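You operate a simulated robot arm through the tools that you are given. There is no shell and no other tool. Be economical: measure what you need, move in short steps, check, and stop when the job is done.

Carry out the task below with a simulated two-armed robot. There is one attempt and no reset: what you move stays moved.

Task
Bring the still to the boil under vacuum, then hold it on H1 and H2.
Fine: agitator to RUN at the desk first; all three heaters on till the sight glass shows it boiling, then H3 off.
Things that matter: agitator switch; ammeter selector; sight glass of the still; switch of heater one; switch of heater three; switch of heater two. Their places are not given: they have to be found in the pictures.

The check looks at the end state, three seconds after you hand in, the way a careful person would. Anything else that was tipped, shoved, dropped, spilled or broken makes it a failure.

Robot
Two 7-joint arms with fingered hands on one trunk that stands fixed in place. Base frame: the origin is at the foot of the trunk, x ahead of it, y to its left, z up. Readings come in m, degrees, newtons and seconds.
The left shoulder is at [0.06, 0.177, 1], the right one opposite. With the tool pointing down near the work surface each hand reaches from about 0.26 to 0.82 m from the base axis, measured 20 degrees to its own side. Payload 4 kg a hand.
Tool frame (each hand has its own): the origin (TCP) lies between the finger pads and is the grasp point; the fingertips stand 0.037 m ahead of it; z points along the fingers, y is the line along which they close. The gripper opens to 0.124 m. The gripper's body begins 0.043 m behind the TCP. The gripper is a hand of 3 fingers: y runs from the thumb to the fingers, the wrist lies at [-0.015, -0.108, -0.202] in the tool frame.
Orientation is told as [roll, pitch, yaw] about the base's x, y, z axes, in that order, counted from this pose: with the fingers straight down and the wrist toward the robot, the tool's x, y and z point along [0, 1, 0], [1, 0, 0] and [0, 0, -1] of the base frame.

Tools
- The arms move only by the tool step_arm. It takes "left_moves", "right_moves" or both (then of equal length, played together; a hand with none holds still); each is text: rows parted by semicolons, each of 6 numbers parted by spaces: the shift along the tool's x, y, z in m, then the turn, a rotation vector about the tool's x, y, z in degrees. In form: tx ty tz wx wy wz; .... A call has 1 to 10 rows; each row shifts and turns the commanded pose from where the row before left it, along the tool's axes as they then stand. Rows are played at 5 a second. More than 0.05 m and 8.6 degrees between two rows, and nothing of the call is played. Where a pose cannot be reached the arm comes as near as it can. A force on the tool above 90 N (or 10 N above the force at the start of the call, whichever is more), or a blocked arm, ends the call early, and 0.2 s more pass. In this call time passes only in rows, and 0.2 s behind the last. It gives the time, the measured TCP pose, the force on the tool (base axes), the opening and the grip force at its end, in the units of the frame above (readings bear some noise), with the torque about the TCP (base axes, N m) and any sound that the robot's microphone picked up.
- Cameras (640 x 400 px; columns grow to the right, rows downward): "scene" is now at [0.0536, 0.0091, 1.6623]; the picture's right is [-0.03, -1.00, 0.00], its down [-0.62, 0.02, -0.79] and it looks along [0.78, -0.02, -0.62] (base axes); focal length 217 px, centre (320, 200). "left" rides on the left gripper at [-0.064, -0.076, -0.137] in its tool frame; the picture's right is [-0.84, -0.26, 0.48], its down [0.48, -0.76, 0.43] and it looks along [0.25, 0.60, 0.76] (tool axes); focal length 256 px, centre (320, 200). "right" rides on the right gripper at [0.064, -0.076, -0.136] in its tool frame; the picture's right is [-0.84, 0.26, -0.48], its down [-0.48, -0.76, 0.43] and it looks along [-0.26, 0.60, 0.76] (tool axes); focal length 256 px, centre (320, 200).
- grab_frame(camera): a new picture of that camera. It takes no simulated time.
- move_column(by): slides the trunk up (or, below 0, down) by that many m; the arms and the scene camera ride with it, the base frame stays. It gives what a move gives, with no picture.
- move_fingers(index, middle, thumb_bend, thumb_turn, hand): sets how far each is bent, from 0 (flat) to 100 (curled in); at 30 the hand is open as for a grip, at 70 the pads meet at the TCP. One left out holds its place. A second passes; each finger stops where it meets its share of the squeeze, and holds until it gets a number again. It is the only way to open and close the hand. It gives what a move gives, with no picture; readings hold the bend of each and the force on the fingers (four entries, about 0 where the hand has none), thumb and palm. thumb_turn goes from beside the hand (0) to across from the fingers (100), as for a grip.
- pan_tilt(pan, tilt): turns the head with the scene camera to pan (to the left, within 86 degrees either way) and tilt (down, from -29 to 69), counted from straight ahead of the robot. It gives what a move gives.
- point_at(camera, pixels): there is no depth. For up to 12 entries [column, row, z] of the newest picture of that camera ("zoom" is the newest enlarged one), the place [x, y] in the base frame at which the ray of that pixel passes the height z, good to about 0.002 m, but the place of the scene camera against the robot may be out by one fixed shift of up to 0.018 m in any direction. It takes no simulated time.
- enlarge(camera, box): a new picture of the part [left, top, right, bottom] of that camera's present view, enlarged. It takes no simulated time.
- finish_job(): hands the job in; it is judged then, once.

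Work in short steps. Measure before you move; look again where a grasp or a placing could have gone wrong, and mend it. You have 80 turns and 64 pictures in all, those below and enlarged ones among them. Open the grippers and draw the arms clear of the work before you hand the job in, unless the task says otherwise; then end with one line.

The tools are called by a JSON object that holds its "op" and its "data". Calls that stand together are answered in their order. step_arm: Moves the arms, as the interface text tells. Its arguments: {"type":"object","properties":{"left_moves":{"type":"string"},"right_moves":{"type":"string"}},"required":[]} The other tools are called the same way: move_column (by) slides the trunk up or down; move_fingers (index, middle, thumb_bend, thumb_turn, hand) moves the fingers one by one; pan_tilt (pan, tilt) turns the head that bears the scene camera; grab_frame (camera) takes a picture; point_at (camera, pixels) gives the place at which the rays of pixels pass given heights; enlarge (camera, box) takes an enlarged picture of a part of a camera's view; finish_job () hands the job in.

At the start:

```text
time: 0.0
left_eef_pos: [0.5618, 0.2111, 1.4374]
left_tcp_rot: [-0.1, -0.1, 0.0]
left_ft_force: [-0.4, 0.2, 1.2]
left_wrist_torque: [0.0, 0.02, 0.0]
left_finger_gap: 0.1237
left_grip_force: 0.1
left_shape: jaw
left_bend: [30.0, 30.0, 30.0, 98.0]
left_finger forces: [0.0, 0.1, 0.1, 0.0, 0.0, 0.1]
right_eef_pos: [0.4571, -0.2498, 1.5204]
right_tcp_rot: [0.0, 0.0, 0.0]
right_ft_force: [-0.7, -0.6, 0.6]
right_wrist_torque: [-0.01, 0.0, -0.01]
right_finger_gap: 0.1233
right_grip_force: 0.1
right_shape: jaw
right_bend: [30.0, 30.0, 30.0, 98.0]
right_finger forces: [0.0, 0.1, 0.1, 0.0, 0.0, 0.0]
trunk travel left (down, up): [-0.525, 0.065]
head pan, tilt: [-1.7, 38.3]
```

scene: 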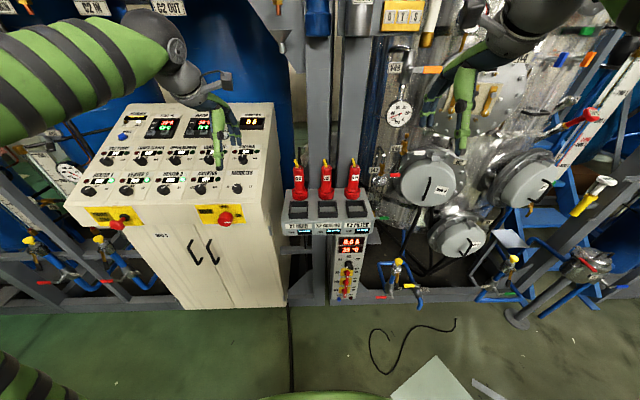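
right: 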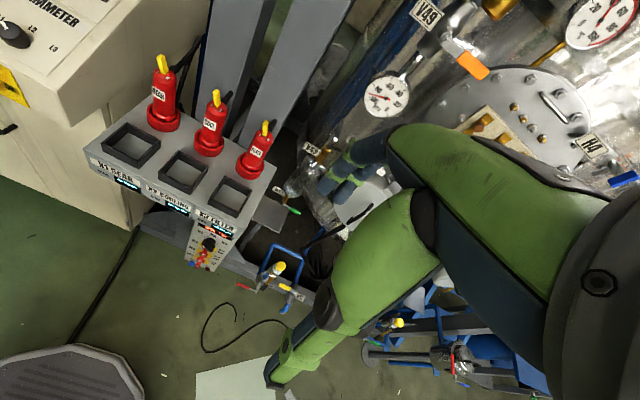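
left: 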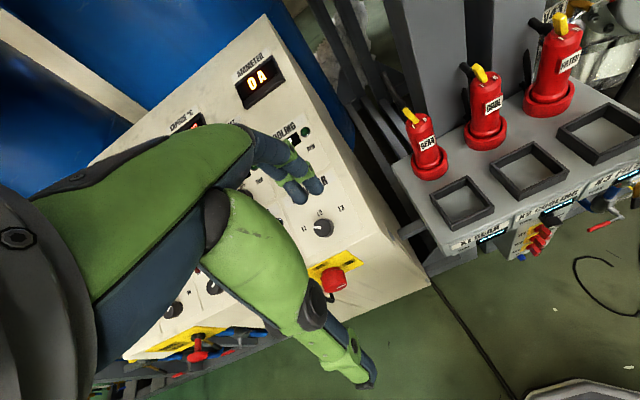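

The desk is seen at about (170,160) in the scene picture, partly hidden by the left hand. I enlarge the desk and the plates around it to read labels.

{"op": "enlarge", "data": {"camera": "scene", "box": [60, 95, 300, 245]}}

{"op": "enlarge", "data": {"camera": "scene", "box": [270, 150, 400, 310]}}

{"op": "enlarge", "data": {"camera": "scene", "box": [370, 0, 640, 270]}}

```text
2.67 times, centred on (180, 170) of scene
```

zoom: 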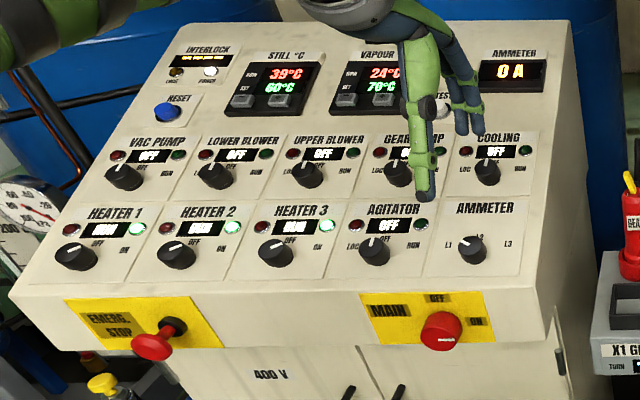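

```text
2.50 times, centred on (335, 230) of scene
```

zoom: 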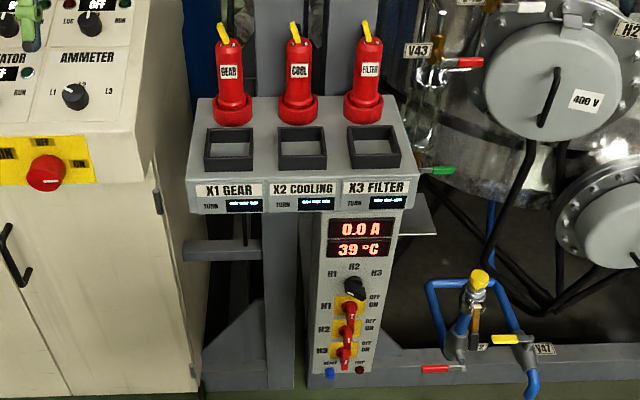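

```text
1.48 times, centred on (505, 135) of scene
```

zoom: 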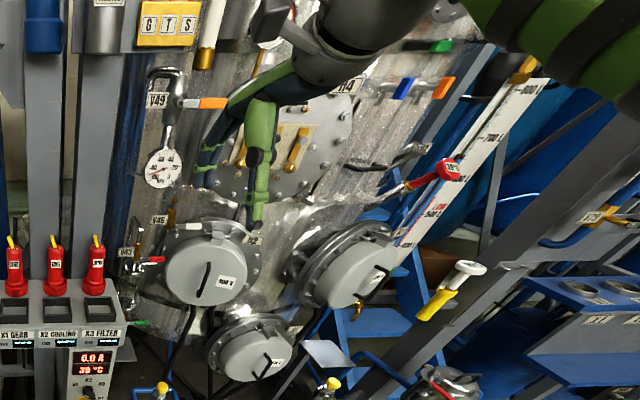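

The desk heaters have text windows and green lights, and a local box has its own H1–H3 switches. I zoom closer to read both.

{"op": "enlarge", "data": {"camera": "scene", "box": [75, 165, 175, 225]}}

{"op": "enlarge", "data": {"camera": "scene", "box": [155, 140, 265, 205]}}

{"op": "enlarge", "data": {"camera": "scene", "box": [310, 225, 390, 305]}}

```text
6.40 times, centred on (125, 195) of scene
```

zoom: 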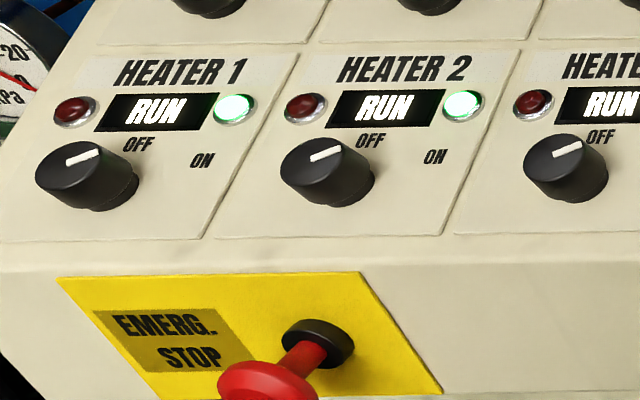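

```text
5.82 times, centred on (210, 172) of scene
```

zoom: 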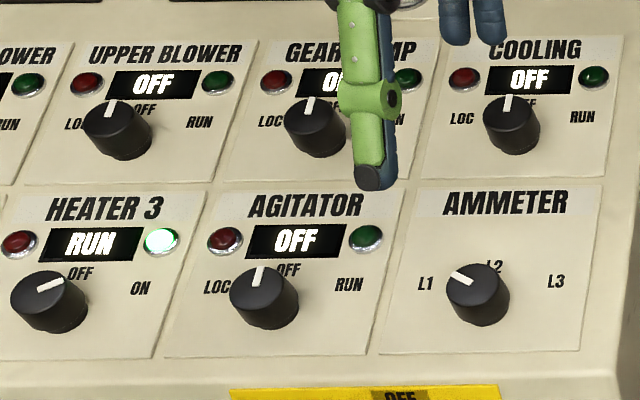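

```text
5.00 times, centred on (350, 265) of scene
```

zoom: 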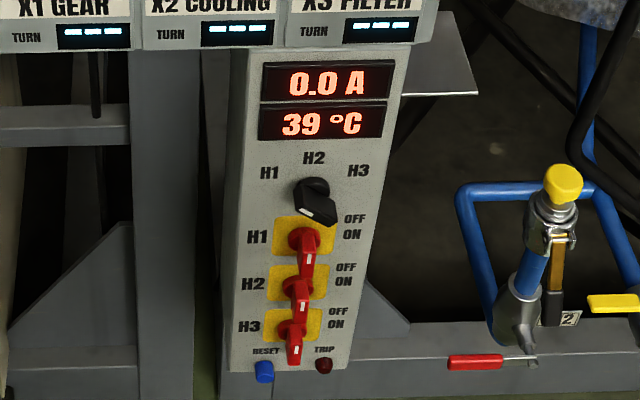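

Desk heaters read RUN, agitator OFF, and the local box's ammeter 0.0 A. I look at the desk's interlock, the main switch, and search the still for the sight glass.

{"op": "enlarge", "data": {"camera": "scene", "box": [110, 105, 270, 165]}}

{"op": "enlarge", "data": {"camera": "right", "box": [80, 130, 300, 280]}}

{"op": "pan_tilt", "data": {"pan": -40, "tilt": 15}}

{"op": "grab_frame", "data": {"camera": "scene"}}

```text
4.00 times, centred on (190, 135) of scene
```

zoom: 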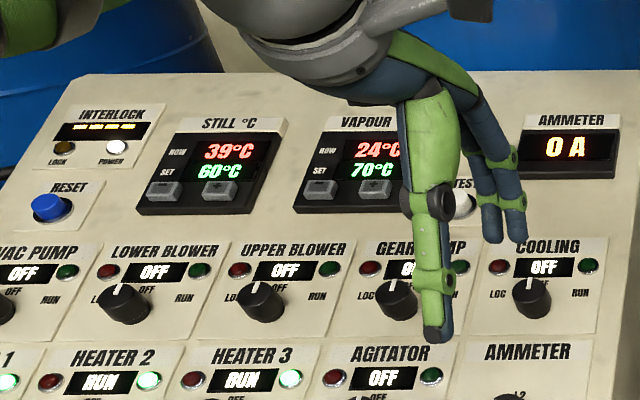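

```text
2.67 times, centred on (190, 205) of right
```

zoom: 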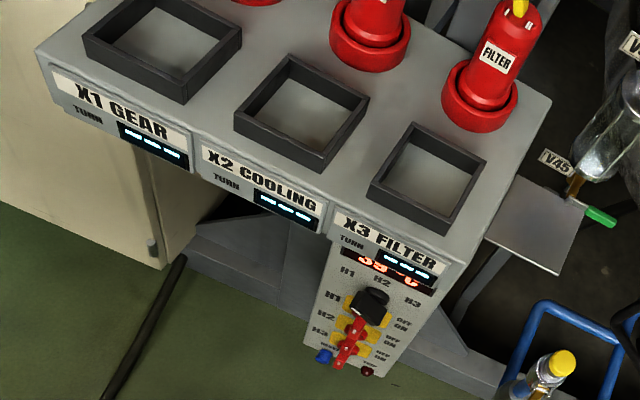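

```text
time: 1.1
left_eef_pos: [0.5617, 0.2117, 1.4377]
left_tcp_rot: [0.0, 0.1, 0.1]
left_ft_force: [0.5, 0.1, -0.3]
left_wrist_torque: [0.0, -0.01, -0.03]
left_finger_gap: 0.1236
left_grip_force: 0.0
left_shape: jaw
left_bend: [30.0, 30.0, 30.0, 98.0]
left_finger forces: [0.1, 0.1, 0.0, 0.0, 0.0, 0.1]
right_eef_pos: [0.4571, -0.2474, 1.5218]
right_tcp_rot: [-0.1, 0.0, 0.0]
right_ft_force: [-0.3, 0.0, 0.5]
right_wrist_torque: [0.03, -0.02, 0.01]
right_finger_gap: 0.1234
right_grip_force: 0.0
right_shape: jaw
right_bend: [30.0, 30.0, 30.0, 98.0]
right_finger forces: [0.1, 0.0, 0.1, 0.1, 0.0, 0.0]
trunk travel left (down, up): [-0.525, 0.065]
head pan, tilt: [-40.0, 15.0]
```

```text
52 pictures are left
```

scene: 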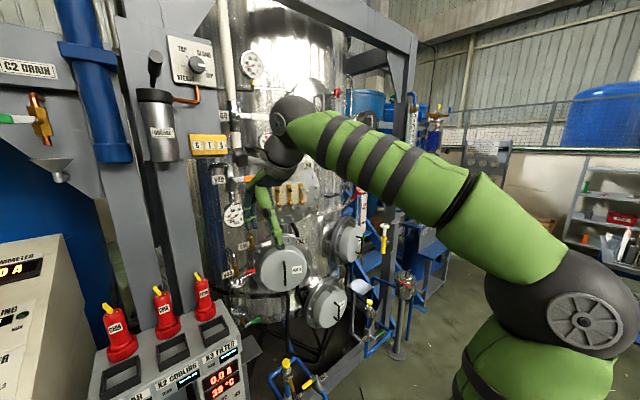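

The sight glass must be behind the right hand on the still. I turn the head back to the desk and triangulate the desk knobs with both cameras (left sees the ammeter knob at (322,227)).

{"op": "pan_tilt", "data": {"pan": 10, "tilt": 40}}

{"op": "grab_frame", "data": {"camera": "scene"}}

{"op": "point_at", "data": {"camera": "left", "pixels": [[322, 227, 0.7], [322, 227, 0.8], [322, 227, 0.9], [322, 227, 1.0], [322, 227, 1.1], [335, 279, 0.7], [335, 279, 0.9], [335, 279, 1.1]]}}

```text
time: 2.2
left_eef_pos: [0.5612, 0.2118, 1.4377]
left_tcp_rot: [0.0, 0.1, 0.0]
left_ft_force: [0.5, -1.0, 0.2]
left_wrist_torque: [0.01, -0.02, 0.0]
left_finger_gap: 0.1234
left_grip_force: 0.1
left_shape: jaw
left_bend: [30.0, 30.0, 30.0, 98.0]
left_finger forces: [0.0, 0.1, 0.0, 0.0, 0.1, 0.0]
right_eef_pos: [0.4568, -0.2496, 1.5229]
right_tcp_rot: [0.0, 0.0, 0.0]
right_ft_force: [0.2, -0.2, -0.6]
right_wrist_torque: [0.05, 0.01, 0.0]
right_finger_gap: 0.1237
right_grip_force: 0.1
right_shape: jaw
right_bend: [30.0, 30.0, 30.0, 98.0]
right_finger forces: [0.0, 0.1, 0.1, 0.1, 0.0, 0.1]
trunk travel left (down, up): [-0.525, 0.065]
head pan, tilt: [10.0, 40.0]
```

```text
51 pictures are left
```

scene: 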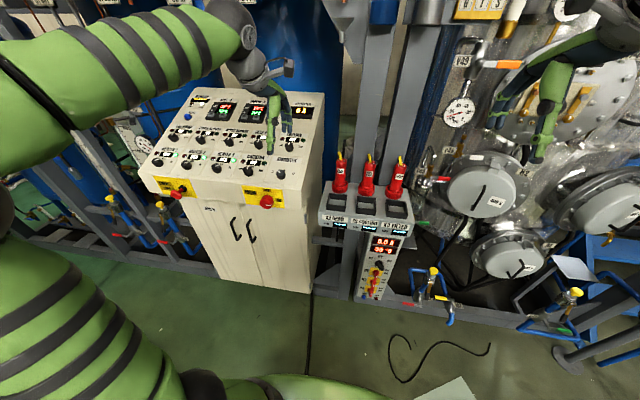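

```text
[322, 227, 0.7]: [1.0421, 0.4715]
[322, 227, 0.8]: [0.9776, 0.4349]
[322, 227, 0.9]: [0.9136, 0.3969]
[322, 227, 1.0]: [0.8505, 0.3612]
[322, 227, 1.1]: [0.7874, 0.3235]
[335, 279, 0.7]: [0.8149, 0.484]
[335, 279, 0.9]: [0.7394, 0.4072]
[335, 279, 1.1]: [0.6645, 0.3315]
```

I take the same points from the scene: ammeter knob at (281,174), main switch at (266,201).

{"op": "enlarge", "data": {"camera": "scene", "box": [140, 85, 330, 210]}}

{"op": "point_at", "data": {"camera": "scene", "pixels": [[281, 174, 0.7], [281, 174, 0.8], [281, 174, 0.9], [281, 174, 1.0], [266, 201, 0.7], [266, 201, 0.9], [378, 265, 0.4], [378, 265, 0.6], [378, 265, 0.8], [370, 210, 0.8]]}}

{"op": "point_at", "data": {"camera": "right", "pixels": [[209, 243, 0.4], [209, 243, 0.6], [209, 243, 0.8]]}}

```text
3.20 times, centred on (235, 148) of scene
```

zoom: 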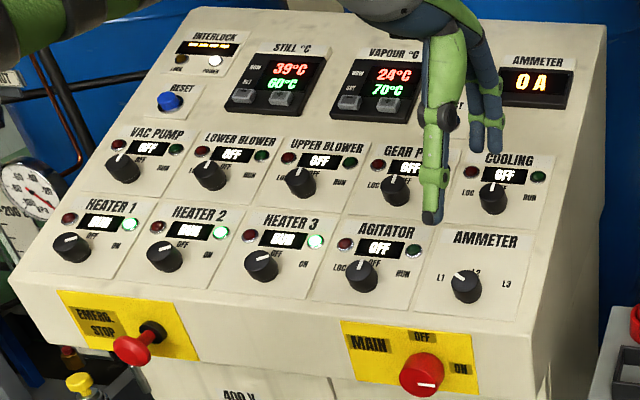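

```text
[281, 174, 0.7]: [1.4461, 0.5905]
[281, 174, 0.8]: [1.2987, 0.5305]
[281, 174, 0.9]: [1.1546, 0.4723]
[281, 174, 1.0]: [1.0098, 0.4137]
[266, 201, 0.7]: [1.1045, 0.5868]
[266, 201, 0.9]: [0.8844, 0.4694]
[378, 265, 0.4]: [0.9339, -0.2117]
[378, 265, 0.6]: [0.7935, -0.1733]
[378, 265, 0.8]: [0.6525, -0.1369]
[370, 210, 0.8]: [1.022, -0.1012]
```

```text
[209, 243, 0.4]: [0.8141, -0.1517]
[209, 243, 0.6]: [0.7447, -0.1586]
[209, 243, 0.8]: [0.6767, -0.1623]
```

Triangulating puts the desk ammeter knob near (0.725, 0.29, 1.20) and the local box selector near (0.70,-0.155,0.735). I shift the left hand left and back a little so that its camera sees the agitator, and draw the right hand back to uncover the still.

{"op": "step_arm", "data": {"left_moves": "0.04 -0.03 0 0 0 0; 0.04 -0.03 0 0 0 0; 0.04 -0.02 0 0 0 0", "right_moves": "0.0 -0.04 0 0 0 0; 0.0 -0.04 0 0 0 0; 0.0 -0.04 0 0 0 0"}}

{"op": "grab_frame", "data": {"camera": "left"}}

{"op": "grab_frame", "data": {"camera": "scene"}}

```text
time: 3.0
left_eef_pos: [0.4771, 0.3326, 1.4388]
left_tcp_rot: [-0.1, 0.0, 0.0]
left_ft_force: [-0.5, 0.3, -0.7]
left_wrist_torque: [-0.02, -0.04, -0.03]
left_finger_gap: 0.1237
left_grip_force: 0.1
left_shape: jaw
left_bend: [30.0, 30.0, 30.0, 98.0]
left_finger forces: [0.1, 0.0, 0.0, 0.0, 0.0, 0.0]
right_eef_pos: [0.3339, -0.2476, 1.5234]
right_tcp_rot: [0.1, -0.1, 0.0]
right_ft_force: [-1.4, 0.1, 1.0]
right_wrist_torque: [-0.02, -0.03, 0.03]
right_finger_gap: 0.1235
right_grip_force: 0.0
right_shape: jaw
right_bend: [30.0, 30.0, 30.0, 98.0]
right_finger forces: [0.0, 0.0, 0.1, 0.0, 0.0, 0.1]
trunk travel left (down, up): [-0.525, 0.065]
head pan, tilt: [10.0, 40.0]
```

```text
49 pictures are left
```

left: 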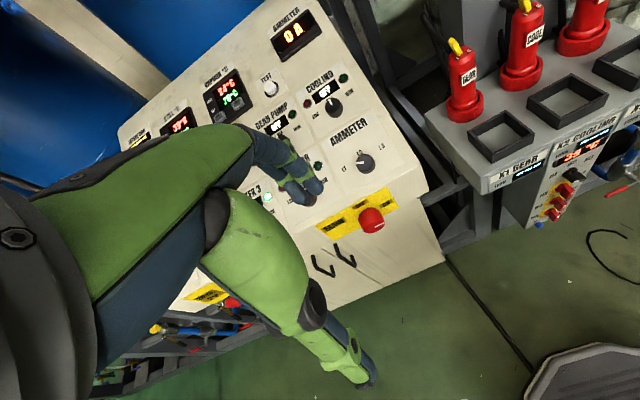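

```text
48 pictures are left
```

scene: 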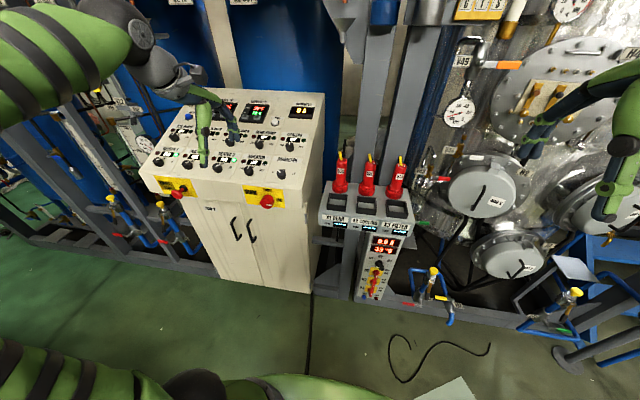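

Left picture now shows ammeter knob (366,161), cooling knob (334,107), main (371,219). I triangulate these with the scene: cooling (294? ), ammeter (281,174).

{"op": "point_at", "data": {"camera": "left", "pixels": [[366, 161, 0.9], [366, 161, 1.1], [366, 161, 1.2], [334, 107, 1.1], [334, 107, 1.2], [371, 219, 0.9], [371, 219, 1.1], [270, 88, 1.1], [270, 88, 1.2]]}}

{"op": "enlarge", "data": {"camera": "scene", "box": [200, 90, 330, 220]}}

```text
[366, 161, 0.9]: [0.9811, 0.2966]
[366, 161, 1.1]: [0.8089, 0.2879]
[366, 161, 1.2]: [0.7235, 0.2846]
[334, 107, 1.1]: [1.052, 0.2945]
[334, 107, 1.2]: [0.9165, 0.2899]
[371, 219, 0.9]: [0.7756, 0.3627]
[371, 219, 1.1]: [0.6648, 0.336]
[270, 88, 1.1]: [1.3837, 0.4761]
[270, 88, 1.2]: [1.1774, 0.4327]
```

```text
3.08 times, centred on (265, 155) of scene
```

zoom: 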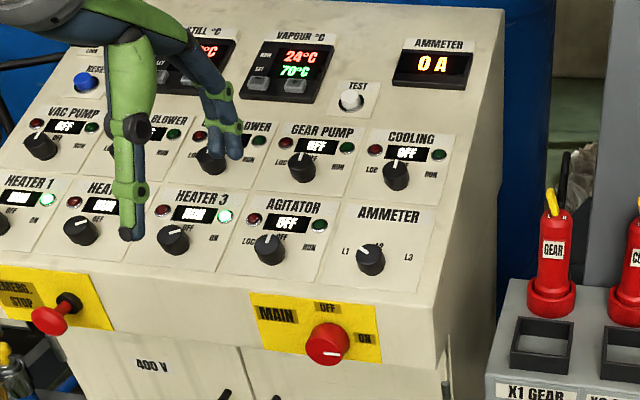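

I take scene rays for agitator (269,247), ammeter (370,260), cooling (396,175), gear pump (301,167) in the zoom.

{"op": "point_at", "data": {"camera": "zoom", "pixels": [[370, 260, 1.196], [269, 247, 1.196], [173, 240, 1.196], [80, 230, 1.196], [396, 175, 1.2], [396, 175, 1.25], [396, 175, 1.3], [301, 167, 1.25], [281, 222, 1.19], [261, 260, 1.2]]}}

{"op": "point_at", "data": {"camera": "left", "pixels": [[334, 107, 1.25], [334, 107, 1.3], [270, 88, 1.25], [270, 88, 1.3]]}}

```text
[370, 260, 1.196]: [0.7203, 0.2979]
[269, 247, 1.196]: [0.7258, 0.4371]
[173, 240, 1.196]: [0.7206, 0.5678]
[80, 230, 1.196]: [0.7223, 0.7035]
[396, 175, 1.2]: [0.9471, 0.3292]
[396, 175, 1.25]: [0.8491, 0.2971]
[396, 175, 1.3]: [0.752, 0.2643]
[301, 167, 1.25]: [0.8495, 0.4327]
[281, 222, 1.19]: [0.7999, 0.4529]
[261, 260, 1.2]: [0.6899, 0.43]
```

```text
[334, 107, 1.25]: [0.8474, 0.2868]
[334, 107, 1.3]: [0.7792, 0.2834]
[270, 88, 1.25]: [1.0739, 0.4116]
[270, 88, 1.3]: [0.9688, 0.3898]
```

Agitator knob: about (0.725, 0.425, 1.196) after a -0.012 y correction; desk slopes by about 23.5°. I tilt the left hand to the desk's normal and go to a point 0.10 m above the knob's grasp.

{"op": "step_arm", "data": {"left_moves": "0 0 0 -7.83 0 0; 0 0 0 -7.83 0 0; 0 0 0 -7.83 0 0; 0.0153 0.0217 0.0317 0 0 0; 0.0153 0.0217 0.0317 0 0 0; 0.0153 0.0217 0.0317 0 0 0; 0.0153 0.0217 0.0317 0 0 0; 0.0153 0.0217 0.0317 0 0 0; 0.0153 0.0217 0.0317 0 0 0"}}

{"op": "grab_frame", "data": {"camera": "left"}}

{"op": "enlarge", "data": {"camera": "scene", "box": [140, 80, 330, 210]}}

```text
time: 5.0
left_eef_pos: [0.6786, 0.4248, 1.3145]
left_tcp_rot: [0.0, -23.6, 0.0]
left_ft_force: [0.4, 0.5, -1.0]
left_wrist_torque: [-0.02, -0.01, -0.02]
left_finger_gap: 0.1238
left_grip_force: 0.0
left_shape: jaw
left_bend: [30.0, 30.0, 30.0, 98.0]
left_finger forces: [0.0, 0.0, 0.1, 0.0, 0.1, 0.1]
right_eef_pos: [0.3381, -0.2479, 1.5231]
right_tcp_rot: [0.0, 0.2, 0.1]
right_ft_force: [-0.5, 0.3, 0.8]
right_wrist_torque: [-0.01, 0.0, 0.01]
right_finger_gap: 0.1236
right_grip_force: 0.2
right_shape: jaw
right_bend: [30.0, 30.0, 30.0, 98.0]
right_finger forces: [0.0, 0.1, 0.0, 0.0, 0.1, 0.1]
trunk travel left (down, up): [-0.525, 0.065]
head pan, tilt: [10.0, 40.0]
```

```text
46 pictures are left
```

left: 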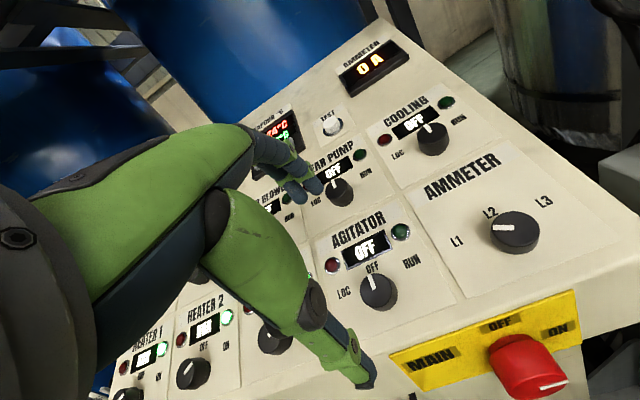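

```text
3.08 times, centred on (235, 145) of scene
```

zoom: 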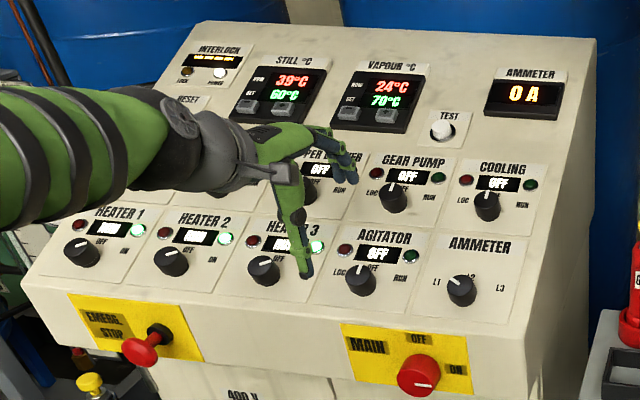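

In the left picture the agitator knob is at (378,290), where the TCP line predicts (373,285); aligned within 5 mm. I go down 0.085 m along the tool with a small correction.

{"op": "step_arm", "data": {"left_moves": "0 -0.004 0.03 0 0 0; -0.001 0 0.03 0 0 0; 0 0 0.025 0 0 0"}}

{"op": "grab_frame", "data": {"camera": "left"}}

{"op": "enlarge", "data": {"camera": "scene", "box": [190, 110, 310, 190]}}

```text
time: 5.8
left_eef_pos: [0.7072, 0.423, 1.2337]
left_tcp_rot: [0.0, -23.4, 0.0]
left_ft_force: [0.7, -0.1, -0.5]
left_wrist_torque: [-0.01, -0.01, -0.01]
left_finger_gap: 0.1239
left_grip_force: 0.0
left_shape: jaw
left_bend: [30.0, 30.0, 30.0, 98.0]
left_finger forces: [0.0, 0.0, 0.0, 0.0, 0.0, 0.0]
right_eef_pos: [0.3381, -0.2477, 1.5222]
right_tcp_rot: [0.0, 0.0, -0.1]
right_ft_force: [-0.2, 0.7, 0.3]
right_wrist_torque: [-0.06, 0.03, -0.01]
right_finger_gap: 0.1237
right_grip_force: 0.1
right_shape: jaw
right_bend: [30.0, 30.0, 30.0, 98.0]
right_finger forces: [0.1, 0.0, 0.0, 0.0, 0.0, 0.1]
trunk travel left (down, up): [-0.525, 0.065]
head pan, tilt: [10.0, 40.0]
```

```text
44 pictures are left
```

left: 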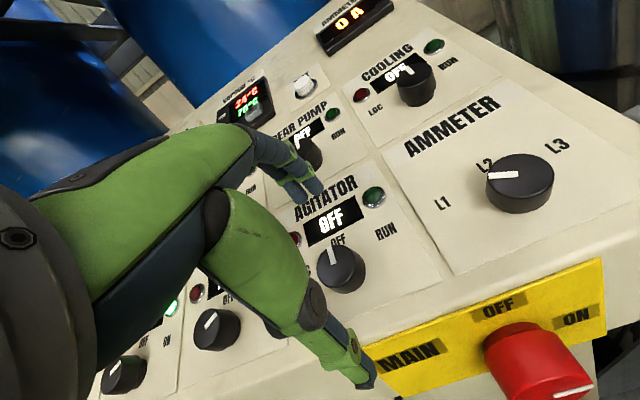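

```text
5.00 times, centred on (250, 150) of scene
```

zoom: 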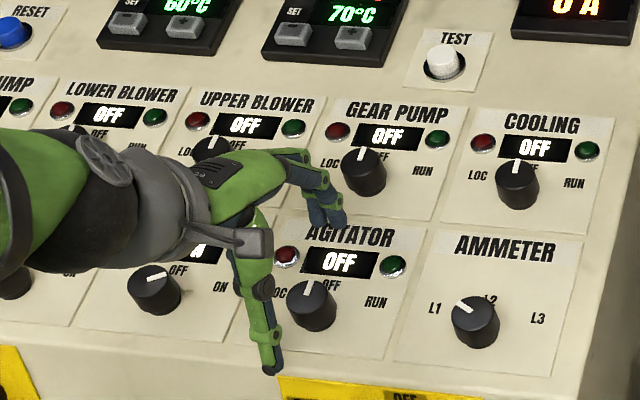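

Knob seen at (342,268) vs predicted (339,266): aligned, about 0.047 m ahead. I pre-turn -21° for wrist room, descend 0.014 m, then close.

{"op": "step_arm", "data": {"left_moves": "0 0 0 0 0 -7; 0 0 0 0 0 -7; 0 0 0 0 0 -7; 0 0 0.014 0 0 0"}}

{"op": "move_fingers", "data": {"hand": "left", "index": 60, "middle": 60, "thumb_bend": 60}}

{"op": "enlarge", "data": {"camera": "scene", "box": [190, 110, 310, 190]}}

```text
time: 6.8
left_eef_pos: [0.7135, 0.4261, 1.2209]
left_tcp_rot: [-9.0, -21.8, 22.8]
left_ft_force: [0.0, 0.7, -1.0]
left_wrist_torque: [-0.06, -0.01, -0.04]
left_finger_gap: 0.1237
left_grip_force: 0.1
left_shape: jaw
left_bend: [30.0, 30.0, 30.0, 97.0]
left_finger forces: [0.1, 0.1, 0.0, 0.0, 0.0, 0.0]
right_eef_pos: [0.3363, -0.2448, 1.5227]
right_tcp_rot: [-0.2, -0.1, -0.1]
right_ft_force: [0.7, 0.6, 1.4]
right_wrist_torque: [-0.07, 0.04, -0.01]
right_finger_gap: 0.1236
right_grip_force: 0.0
right_shape: jaw
right_bend: [30.0, 30.0, 30.0, 98.0]
right_finger forces: [0.1, 0.1, 0.0, 0.0, 0.0, 0.1]
trunk travel left (down, up): [-0.525, 0.065]
head pan, tilt: [10.0, 40.0]
```

```text
time: 7.8
left_eef_pos: [0.7121, 0.4214, 1.2232]
left_tcp_rot: [-8.9, -21.8, 22.7]
left_ft_force: [0.2, -1.5, -0.1]
left_wrist_torque: [0.03, 0.01, 0.04]
left_finger_gap: 0.0322
left_grip_force: 0.3
left_shape: fingers
left_bend: [60.0, 60.0, 60.0, 97.0]
left_finger forces: [0.0, 0.5, 0.1, 0.0, 0.8, 0.1]
right_eef_pos: [0.3364, -0.2488, 1.5231]
right_tcp_rot: [0.0, -0.1, 0.0]
right_ft_force: [0.1, -0.3, -0.1]
right_wrist_torque: [-0.04, 0.03, 0.03]
right_finger_gap: 0.1237
right_grip_force: 0.1
right_shape: jaw
right_bend: [30.0, 30.0, 30.0, 98.0]
right_finger forces: [0.1, 0.1, 0.1, 0.0, 0.0, 0.1]
trunk travel left (down, up): [-0.525, 0.065]
head pan, tilt: [10.0, 40.0]
```

```text
5.00 times, centred on (250, 150) of scene
```

zoom: 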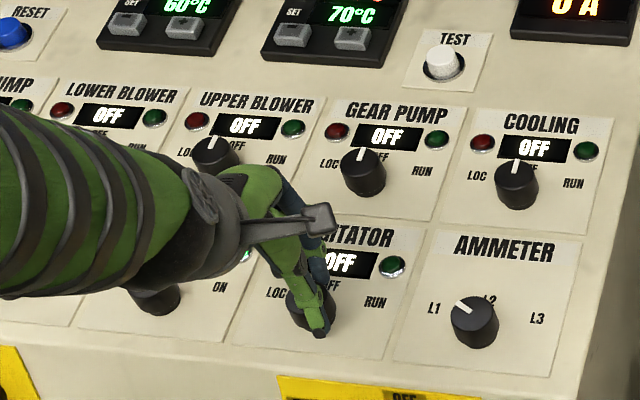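

Gap is 0.032 m with first touch. I close on to 68 until the squeeze holds, then check.

{"op": "move_fingers", "data": {"hand": "left", "index": 68, "middle": 68, "thumb_bend": 68}}

{"op": "grab_frame", "data": {"camera": "left"}}

```text
time: 8.8
left_eef_pos: [0.7136, 0.4233, 1.2225]
left_tcp_rot: [-8.9, -21.8, 22.8]
left_ft_force: [3.2, 2.6, 2.8]
left_wrist_torque: [0.12, -0.21, 0.07]
left_finger_gap: 0.0267
left_grip_force: 13.1
left_shape: fingers
left_bend: [63.0, 62.0, 64.0, 97.0]
left_finger forces: [6.0, 9.1, 0.0, 0.1, 10.8, 0.1]
right_eef_pos: [0.3366, -0.2495, 1.5231]
right_tcp_rot: [-0.1, 0.0, 0.1]
right_ft_force: [0.1, 0.3, 0.1]
right_wrist_torque: [-0.04, 0.01, 0.01]
right_finger_gap: 0.1236
right_grip_force: 0.0
right_shape: jaw
right_bend: [30.0, 30.0, 30.0, 98.0]
right_finger forces: [0.0, 0.0, 0.0, 0.0, 0.0, 0.1]
trunk travel left (down, up): [-0.525, 0.065]
head pan, tilt: [10.0, 40.0]
```

```text
41 pictures are left
```

left: 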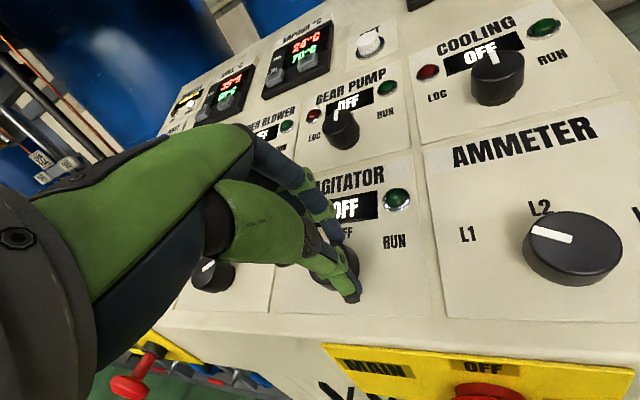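

The knob is held with 13 N. I turn it clockwise by 45° in small rows.

{"op": "step_arm", "data": {"left_moves": "0 0 0 0 0 7.5; 0 0 0 0 0 7.5; 0 0 0 0 0 7.5; 0 0 0 0 0 7.5; 0 0 0 0 0 7.5; 0 0 0 0 0 7.5"}}

{"op": "enlarge", "data": {"camera": "scene", "box": [190, 110, 310, 190]}}

```text
time: 10.2
left_eef_pos: [0.7138, 0.4159, 1.2253]
left_tcp_rot: [10.3, -21.5, -26.3]
left_ft_force: [0.5, -20.5, 3.7]
left_wrist_torque: [-0.54, -0.09, -0.2]
left_finger_gap: 0.0024
left_grip_force: 9.8
left_shape: fingers
left_bend: [68.0, 64.0, 72.0, 93.0]
left_finger forces: [1.0, 5.9, 0.0, 0.0, 12.7, 0.2]
right_eef_pos: [0.3369, -0.255, 1.5214]
right_tcp_rot: [0.1, 0.0, 0.0]
right_ft_force: [-0.3, -0.3, 0.5]
right_wrist_torque: [0.04, -0.01, 0.03]
right_finger_gap: 0.1237
right_grip_force: 0.1
right_shape: jaw
right_bend: [30.0, 30.0, 30.0, 98.0]
right_finger forces: [0.0, 0.1, 0.0, 0.0, 0.0, 0.0]
trunk travel left (down, up): [-0.525, 0.065]
head pan, tilt: [10.0, 40.0]
```

```text
5.00 times, centred on (250, 150) of scene
```

zoom: 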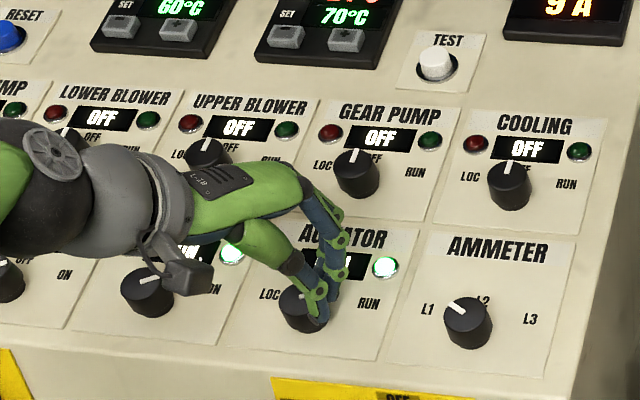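

The agitator's green light is on and the ammeter reads 9 A. I open the hand and back out along the tool axis.

{"op": "move_fingers", "data": {"hand": "left", "index": 30, "middle": 30, "thumb_bend": 30}}

{"op": "step_arm", "data": {"left_moves": "0 0 -0.04 0 0 0; 0 0 -0.04 0 0 0; 0 0 -0.04 0 0 0; -0.01 -0.04 -0.01 0 0 0; 0 -0.04 -0.02 0 0 0; 0 -0.04 -0.02 0 0 0"}}

{"op": "grab_frame", "data": {"camera": "scene"}}

{"op": "enlarge", "data": {"camera": "scene", "box": [140, 80, 330, 210]}}

```text
time: 11.2
left_eef_pos: [0.7124, 0.4226, 1.2225]
left_tcp_rot: [9.9, -21.4, -25.9]
left_ft_force: [-0.4, -0.6, -0.3]
left_wrist_torque: [-0.01, -0.02, -0.01]
left_finger_gap: 0.1233
left_grip_force: 0.1
left_shape: fingers
left_bend: [30.0, 30.0, 30.0, 98.0]
left_finger forces: [0.1, 0.0, 0.0, 0.0, 0.1, 0.1]
right_eef_pos: [0.3364, -0.2486, 1.5219]
right_tcp_rot: [0.0, 0.0, 0.0]
right_ft_force: [0.0, -0.2, 0.6]
right_wrist_torque: [0.01, -0.01, -0.03]
right_finger_gap: 0.124
right_grip_force: 0.0
right_shape: jaw
right_bend: [30.0, 30.0, 30.0, 98.0]
right_finger forces: [0.0, 0.0, 0.0, 0.0, 0.0, 0.1]
trunk travel left (down, up): [-0.525, 0.065]
head pan, tilt: [10.0, 40.0]
```

```text
time: 12.6
left_eef_pos: [0.5387, 0.4615, 1.3344]
left_tcp_rot: [10.0, -21.4, -26.0]
left_ft_force: [0.0, -0.1, 0.0]
left_wrist_torque: [0.0, -0.02, 0.0]
left_finger_gap: 0.1234
left_grip_force: 0.1
left_shape: fingers
left_bend: [30.0, 30.0, 30.0, 98.0]
left_finger forces: [0.0, 0.0, 0.1, 0.1, 0.0, 0.1]
right_eef_pos: [0.3353, -0.2488, 1.5223]
right_tcp_rot: [0.0, -0.1, 0.0]
right_ft_force: [-0.2, 0.0, -0.1]
right_wrist_torque: [-0.02, -0.01, -0.01]
right_finger_gap: 0.1236
right_grip_force: 0.0
right_shape: jaw
right_bend: [30.0, 30.0, 30.0, 98.0]
right_finger forces: [0.1, 0.1, 0.0, 0.0, 0.0, 0.0]
trunk travel left (down, up): [-0.525, 0.065]
head pan, tilt: [10.0, 40.0]
```

```text
39 pictures are left
```

scene: 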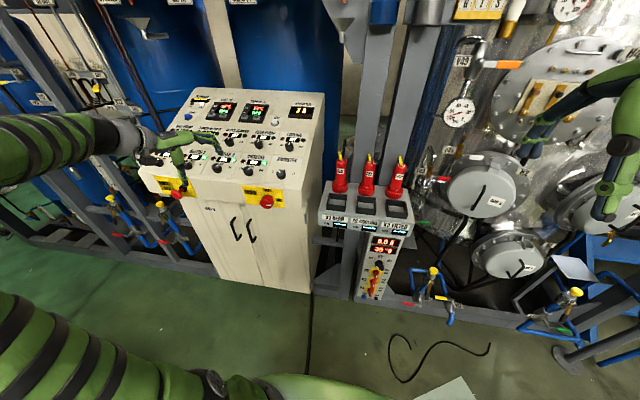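

```text
3.08 times, centred on (235, 145) of scene
```

zoom: 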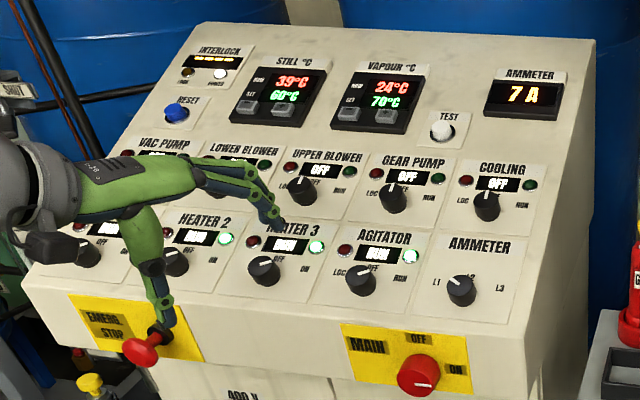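

The agitator shows RUN with its green lamp. Next the local box: I draw the left hand further back and lower the trunk so the scene and the right hand face the box.

{"op": "step_arm", "data": {"left_moves": "0 -0.04 -0.02 0 0 0; 0 -0.04 -0.02 0 0 0; 0 -0.04 -0.02 0 0 0"}}

{"op": "move_column", "data": {"by": -0.35}}

{"op": "pan_tilt", "data": {"pan": -25, "tilt": 25}}

{"op": "grab_frame", "data": {"camera": "scene"}}

{"op": "grab_frame", "data": {"camera": "right"}}

```text
time: 13.4
left_eef_pos: [0.4129, 0.5108, 1.3443]
left_tcp_rot: [10.0, -21.4, -26.0]
left_ft_force: [-0.1, -0.2, -0.3]
left_wrist_torque: [-0.01, -0.03, 0.03]
left_finger_gap: 0.1235
left_grip_force: 0.1
left_shape: fingers
left_bend: [30.0, 30.0, 30.0, 98.0]
left_finger forces: [0.0, 0.0, 0.1, 0.0, 0.2, 0.0]
right_eef_pos: [0.3352, -0.2484, 1.5231]
right_tcp_rot: [0.0, 0.0, 0.0]
right_ft_force: [-0.3, 0.2, 0.8]
right_wrist_torque: [-0.03, -0.03, -0.01]
right_finger_gap: 0.1235
right_grip_force: 0.1
right_shape: jaw
right_bend: [30.0, 30.0, 30.0, 98.0]
right_finger forces: [0.1, 0.1, 0.0, 0.1, 0.0, 0.0]
trunk travel left (down, up): [-0.525, 0.065]
head pan, tilt: [10.0, 40.0]
```

```text
time: 16.9
left_eef_pos: [0.4138, 0.5113, 0.993]
left_tcp_rot: [10.0, -21.5, -25.9]
left_ft_force: [0.6, -0.1, 0.1]
left_wrist_torque: [-0.01, 0.0, 0.0]
left_finger_gap: 0.1236
left_grip_force: 0.1
left_shape: fingers
left_bend: [30.0, 30.0, 30.0, 98.0]
left_finger forces: [0.0, 0.0, 0.0, 0.0, 0.1, 0.1]
right_eef_pos: [0.3374, -0.2484, 1.1729]
right_tcp_rot: [0.0, 0.0, 0.0]
right_ft_force: [0.2, 0.2, -0.7]
right_wrist_torque: [0.02, 0.02, 0.04]
right_finger_gap: 0.124
right_grip_force: 0.0
right_shape: jaw
right_bend: [30.0, 30.0, 30.0, 98.0]
right_finger forces: [0.1, 0.1, 0.0, 0.0, 0.0, 0.0]
trunk travel left (down, up): [-0.175, 0.415]
head pan, tilt: [10.0, 40.0]
```

```text
time: 17.9
left_eef_pos: [0.4159, 0.511, 0.9936]
left_tcp_rot: [10.0, -21.4, -26.0]
left_ft_force: [0.0, 0.2, 0.0]
left_wrist_torque: [0.01, -0.01, 0.02]
left_finger_gap: 0.1235
left_grip_force: 0.1
left_shape: fingers
left_bend: [30.0, 30.0, 30.0, 98.0]
left_finger forces: [0.0, 0.0, 0.1, 0.0, 0.0, 0.0]
right_eef_pos: [0.3374, -0.2494, 1.1719]
right_tcp_rot: [0.0, 0.0, 0.1]
right_ft_force: [-0.3, 0.4, 0.3]
right_wrist_torque: [0.0, 0.01, 0.03]
right_finger_gap: 0.1238
right_grip_force: 0.1
right_shape: jaw
right_bend: [30.0, 30.0, 30.0, 98.0]
right_finger forces: [0.0, 0.0, 0.1, 0.0, 0.0, 0.0]
trunk travel left (down, up): [-0.175, 0.415]
head pan, tilt: [-25.0, 25.0]
```

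```text
37 pictures are left
```

scene: 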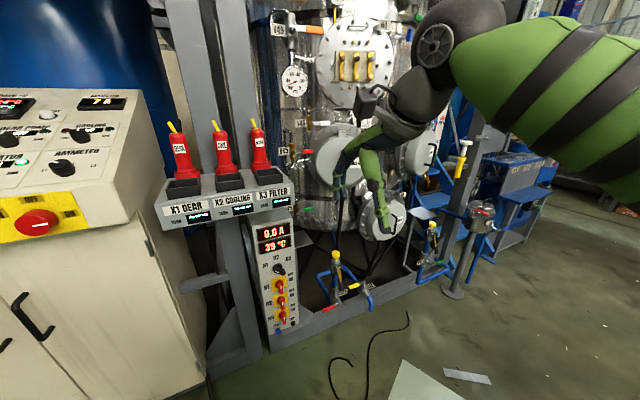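

```text
36 pictures are left
```

right: 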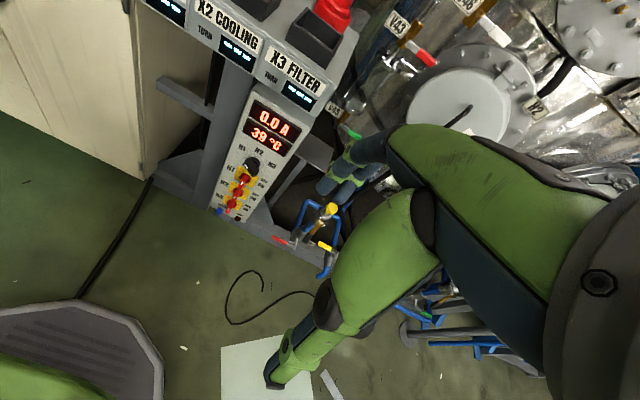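

Now the box faces us. I enlarge its switches in both views, and the still to find the sight glass.

{"op": "enlarge", "data": {"camera": "scene", "box": [240, 210, 320, 340]}}

{"op": "enlarge", "data": {"camera": "right", "box": [200, 95, 310, 225]}}

{"op": "enlarge", "data": {"camera": "scene", "box": [260, 0, 450, 130]}}

```text
3.08 times, centred on (280, 275) of scene
```

zoom: 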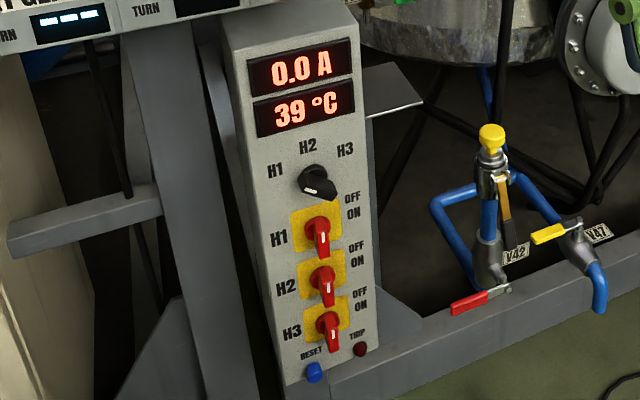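

```text
3.08 times, centred on (255, 160) of right
```

zoom: 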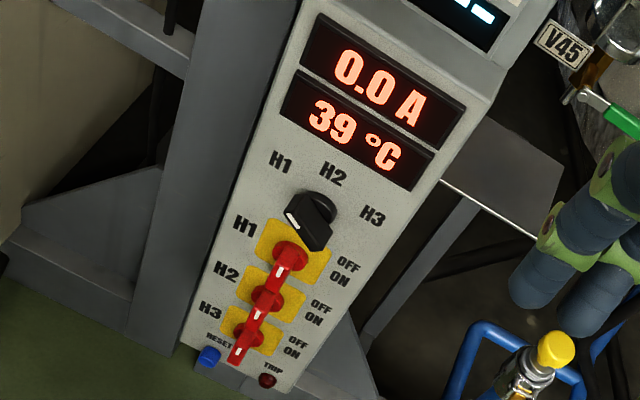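

```text
3.08 times, centred on (355, 65) of scene
```

zoom: 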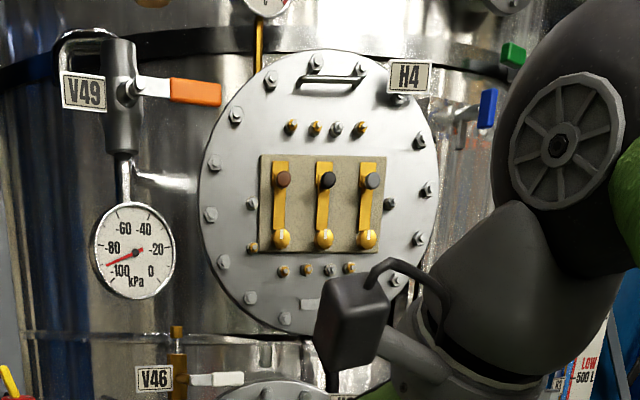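

Vacuum gauge reads about -90 kPa, so vacuum is there. I triangulate the box from both cameras: H1 plate, H3 plate, selector, and display corners.

{"op": "point_at", "data": {"camera": "scene", "pixels": [[279, 283.8, 0.6], [279, 283.8, 0.75], [282.9, 314, 0.5], [282.9, 314, 0.65], [256.6, 230.2, 0.75], [256.6, 230.2, 0.9], [290.7, 249.4, 0.7], [290.7, 249.4, 0.85], [279.4, 268.5, 0.7]]}}

{"op": "point_at", "data": {"camera": "right", "pixels": [[246.2, 177.2, 0.6], [246.2, 177.2, 0.75], [232.9, 202.9, 0.5], [232.9, 202.9, 0.65], [255, 99.3, 0.75], [255, 99.3, 0.9], [284.2, 156.8, 0.7], [284.2, 156.8, 0.85], [252.4, 164.9, 0.7]]}}

```text
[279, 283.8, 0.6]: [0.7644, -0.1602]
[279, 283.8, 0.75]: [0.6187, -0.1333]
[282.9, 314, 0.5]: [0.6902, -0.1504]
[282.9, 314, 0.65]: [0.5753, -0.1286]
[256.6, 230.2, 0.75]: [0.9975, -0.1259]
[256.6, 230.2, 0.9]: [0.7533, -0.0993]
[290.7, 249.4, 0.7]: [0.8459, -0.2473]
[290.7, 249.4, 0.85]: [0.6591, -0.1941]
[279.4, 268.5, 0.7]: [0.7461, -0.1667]
```

```text
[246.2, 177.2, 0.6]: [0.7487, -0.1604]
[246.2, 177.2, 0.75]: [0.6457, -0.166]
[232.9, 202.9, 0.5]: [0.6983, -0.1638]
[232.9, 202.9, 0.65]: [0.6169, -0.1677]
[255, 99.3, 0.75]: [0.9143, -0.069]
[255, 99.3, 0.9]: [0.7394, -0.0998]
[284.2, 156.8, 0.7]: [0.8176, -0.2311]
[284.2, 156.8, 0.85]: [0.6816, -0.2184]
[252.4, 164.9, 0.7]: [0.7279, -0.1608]
```

Rough box geometry: face near x≈0.72, y≈-0.16, H1 at z≈0.63, downwards by ~0.055 each. I turn the right hand so its fingers point ahead and close sideways (−120° about the tool's [1,1,1]).

{"op": "step_arm", "data": {"right_moves": "0 0 0 -4.62 -4.62 -4.62; 0 0 0 -4.62 -4.62 -4.62; 0 0 0 -4.62 -4.62 -4.62; 0 0 0 -4.62 -4.62 -4.62; 0 0 0 -4.62 -4.62 -4.62; 0 0 0 -4.62 -4.62 -4.62; 0 0 0 -4.62 -4.62 -4.62; 0 0 0 -4.62 -4.62 -4.62"}}

{"op": "step_arm", "data": {"right_moves": "0 0 0 -4.62 -4.62 -4.62; 0 0 0 -4.62 -4.62 -4.62; 0 0 0 -4.62 -4.62 -4.62; 0 0 0 -4.62 -4.62 -4.62; 0 0 0 -4.62 -4.62 -4.62; 0 0 0 -4.62 -4.62 -4.62; 0 0 0 -4.62 -4.62 -4.62"}}

{"op": "move_column", "data": {"by": -0.17}}

```text
time: 19.7
left_eef_pos: [0.4148, 0.5098, 0.9937]
left_tcp_rot: [10.0, -21.4, -25.9]
left_ft_force: [-0.4, 1.0, 0.4]
left_wrist_torque: [0.02, 0.01, -0.03]
left_finger_gap: 0.1233
left_grip_force: 0.0
left_shape: fingers
left_bend: [30.0, 30.0, 30.0, 98.0]
left_finger forces: [0.0, 0.1, 0.0, 0.0, 0.0, 0.0]
right_eef_pos: [0.3364, -0.2488, 1.1728]
right_tcp_rot: [-48.6, -19.4, 48.6]
right_ft_force: [-0.1, 0.6, -0.5]
right_wrist_torque: [0.0, 0.02, 0.02]
right_finger_gap: 0.1238
right_grip_force: 0.0
right_shape: jaw
right_bend: [30.0, 30.0, 30.0, 98.0]
right_finger forces: [0.1, 0.0, 0.1, 0.0, 0.0, 0.1]
trunk travel left (down, up): [-0.175, 0.415]
head pan, tilt: [-25.0, 25.0]
```

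```text
time: 21.3
left_eef_pos: [0.4152, 0.5103, 0.9933]
left_tcp_rot: [10.1, -21.4, -25.9]
left_ft_force: [-0.8, 0.2, 0.1]
left_wrist_torque: [-0.01, -0.02, 0.0]
left_finger_gap: 0.1231
left_grip_force: 0.1
left_shape: fingers
left_bend: [30.0, 30.0, 30.0, 98.0]
left_finger forces: [0.0, 0.0, 0.0, 0.1, 0.1, 0.0]
right_eef_pos: [0.3365, -0.2487, 1.173]
right_tcp_rot: [-90.1, 0.1, 90.1]
right_ft_force: [0.0, 0.0, -0.9]
right_wrist_torque: [0.04, 0.0, 0.0]
right_finger_gap: 0.1235
right_grip_force: 0.0
right_shape: jaw
right_bend: [30.0, 30.0, 30.0, 98.0]
right_finger forces: [0.0, 0.1, 0.0, 0.0, 0.0, 0.0]
trunk travel left (down, up): [-0.175, 0.415]
head pan, tilt: [-25.0, 25.0]
```

```text
time: 23.2
left_eef_pos: [0.4145, 0.5115, 0.8247]
left_tcp_rot: [10.0, -21.3, -25.8]
left_ft_force: [0.0, 0.0, 0.2]
left_wrist_torque: [-0.01, -0.01, 0.01]
left_finger_gap: 0.1233
left_grip_force: 0.1
left_shape: fingers
left_bend: [30.0, 30.0, 30.0, 98.0]
left_finger forces: [0.0, 0.0, 0.0, 0.0, 0.0, 0.0]
right_eef_pos: [0.3371, -0.2475, 1.0033]
right_tcp_rot: [-90.0, 0.1, 89.9]
right_ft_force: [0.0, -0.2, -0.1]
right_wrist_torque: [-0.02, 0.0, 0.02]
right_finger_gap: 0.1239
right_grip_force: 0.1
right_shape: jaw
right_bend: [30.0, 30.0, 30.0, 98.0]
right_finger forces: [0.0, 0.0, 0.0, 0.0, 0.0, 0.1]
trunk travel left (down, up): [-0.005, 0.585]
head pan, tilt: [-25.0, 25.0]
```

The hand now points ahead. I lower it 0.30 m and move 0.12 m ahead, then look with its camera.

{"op": "step_arm", "data": {"right_moves": "0.043 0 0.017 0 0 0; 0.043 0 0.017 0 0 0; 0.043 0 0.017 0 0 0; 0.043 0 0.017 0 0 0; 0.043 0 0.017 0 0 0; 0.043 0 0.017 0 0 0; 0.043 0 0.017 0 0 0"}}

{"op": "grab_frame", "data": {"camera": "right"}}

{"op": "pan_tilt", "data": {"pan": -15, "tilt": 30}}

{"op": "enlarge", "data": {"camera": "scene", "box": [200, 100, 440, 340]}}

```text
time: 24.8
left_eef_pos: [0.4141, 0.5108, 0.8235]
left_tcp_rot: [9.9, -21.4, -25.9]
left_ft_force: [0.6, 0.1, 0.7]
left_wrist_torque: [0.02, -0.02, -0.03]
left_finger_gap: 0.1234
left_grip_force: 0.1
left_shape: fingers
left_bend: [30.0, 30.0, 30.0, 98.0]
left_finger forces: [0.0, 0.1, 0.1, 0.1, 0.0, 0.0]
right_eef_pos: [0.4922, -0.277, 0.7389]
right_tcp_rot: [-89.9, -0.1, 90.0]
right_ft_force: [-0.7, 0.1, 0.4]
right_wrist_torque: [0.02, 0.03, -0.03]
right_finger_gap: 0.1236
right_grip_force: 0.0
right_shape: jaw
right_bend: [30.0, 30.0, 30.0, 98.0]
right_finger forces: [0.0, 0.1, 0.0, 0.0, 0.0, 0.0]
right hand out of reach, approached as far as the arm can: row 4, 5, 6, 7
trunk travel left (down, up): [-0.005, 0.585]
head pan, tilt: [-25.0, 25.0]
```

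```text
32 pictures are left
```

right: 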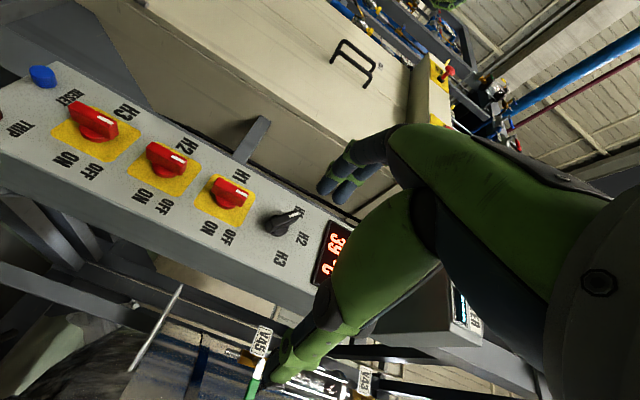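

```text
time: 25.5
left_eef_pos: [0.4155, 0.5113, 0.8238]
left_tcp_rot: [10.0, -21.3, -25.9]
left_ft_force: [-1.1, -0.9, -0.2]
left_wrist_torque: [0.02, -0.01, 0.01]
left_finger_gap: 0.1233
left_grip_force: 0.1
left_shape: fingers
left_bend: [30.0, 30.0, 30.0, 98.0]
left_finger forces: [0.0, 0.1, 0.0, 0.1, 0.1, 0.1]
right_eef_pos: [0.4925, -0.2762, 0.7386]
right_tcp_rot: [-90.1, 0.0, 90.1]
right_ft_force: [-0.6, -0.7, 1.2]
right_wrist_torque: [0.0, 0.01, 0.02]
right_finger_gap: 0.1235
right_grip_force: 0.0
right_shape: jaw
right_bend: [30.0, 30.0, 30.0, 98.0]
right_finger forces: [0.0, 0.0, 0.1, 0.0, 0.0, 0.0]
trunk travel left (down, up): [-0.005, 0.585]
head pan, tilt: [-15.0, 30.0]
```

```text
1.67 times, centred on (320, 220) of scene
```

zoom: 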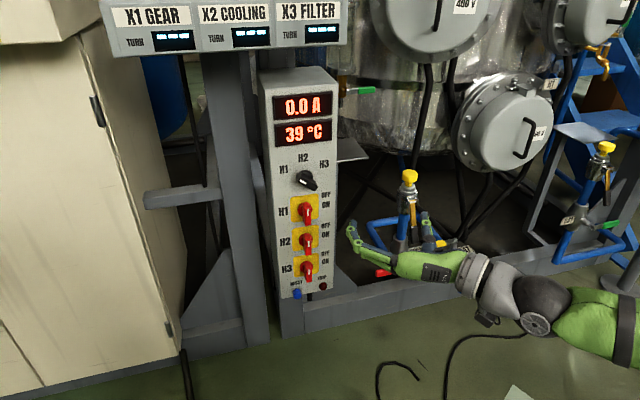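

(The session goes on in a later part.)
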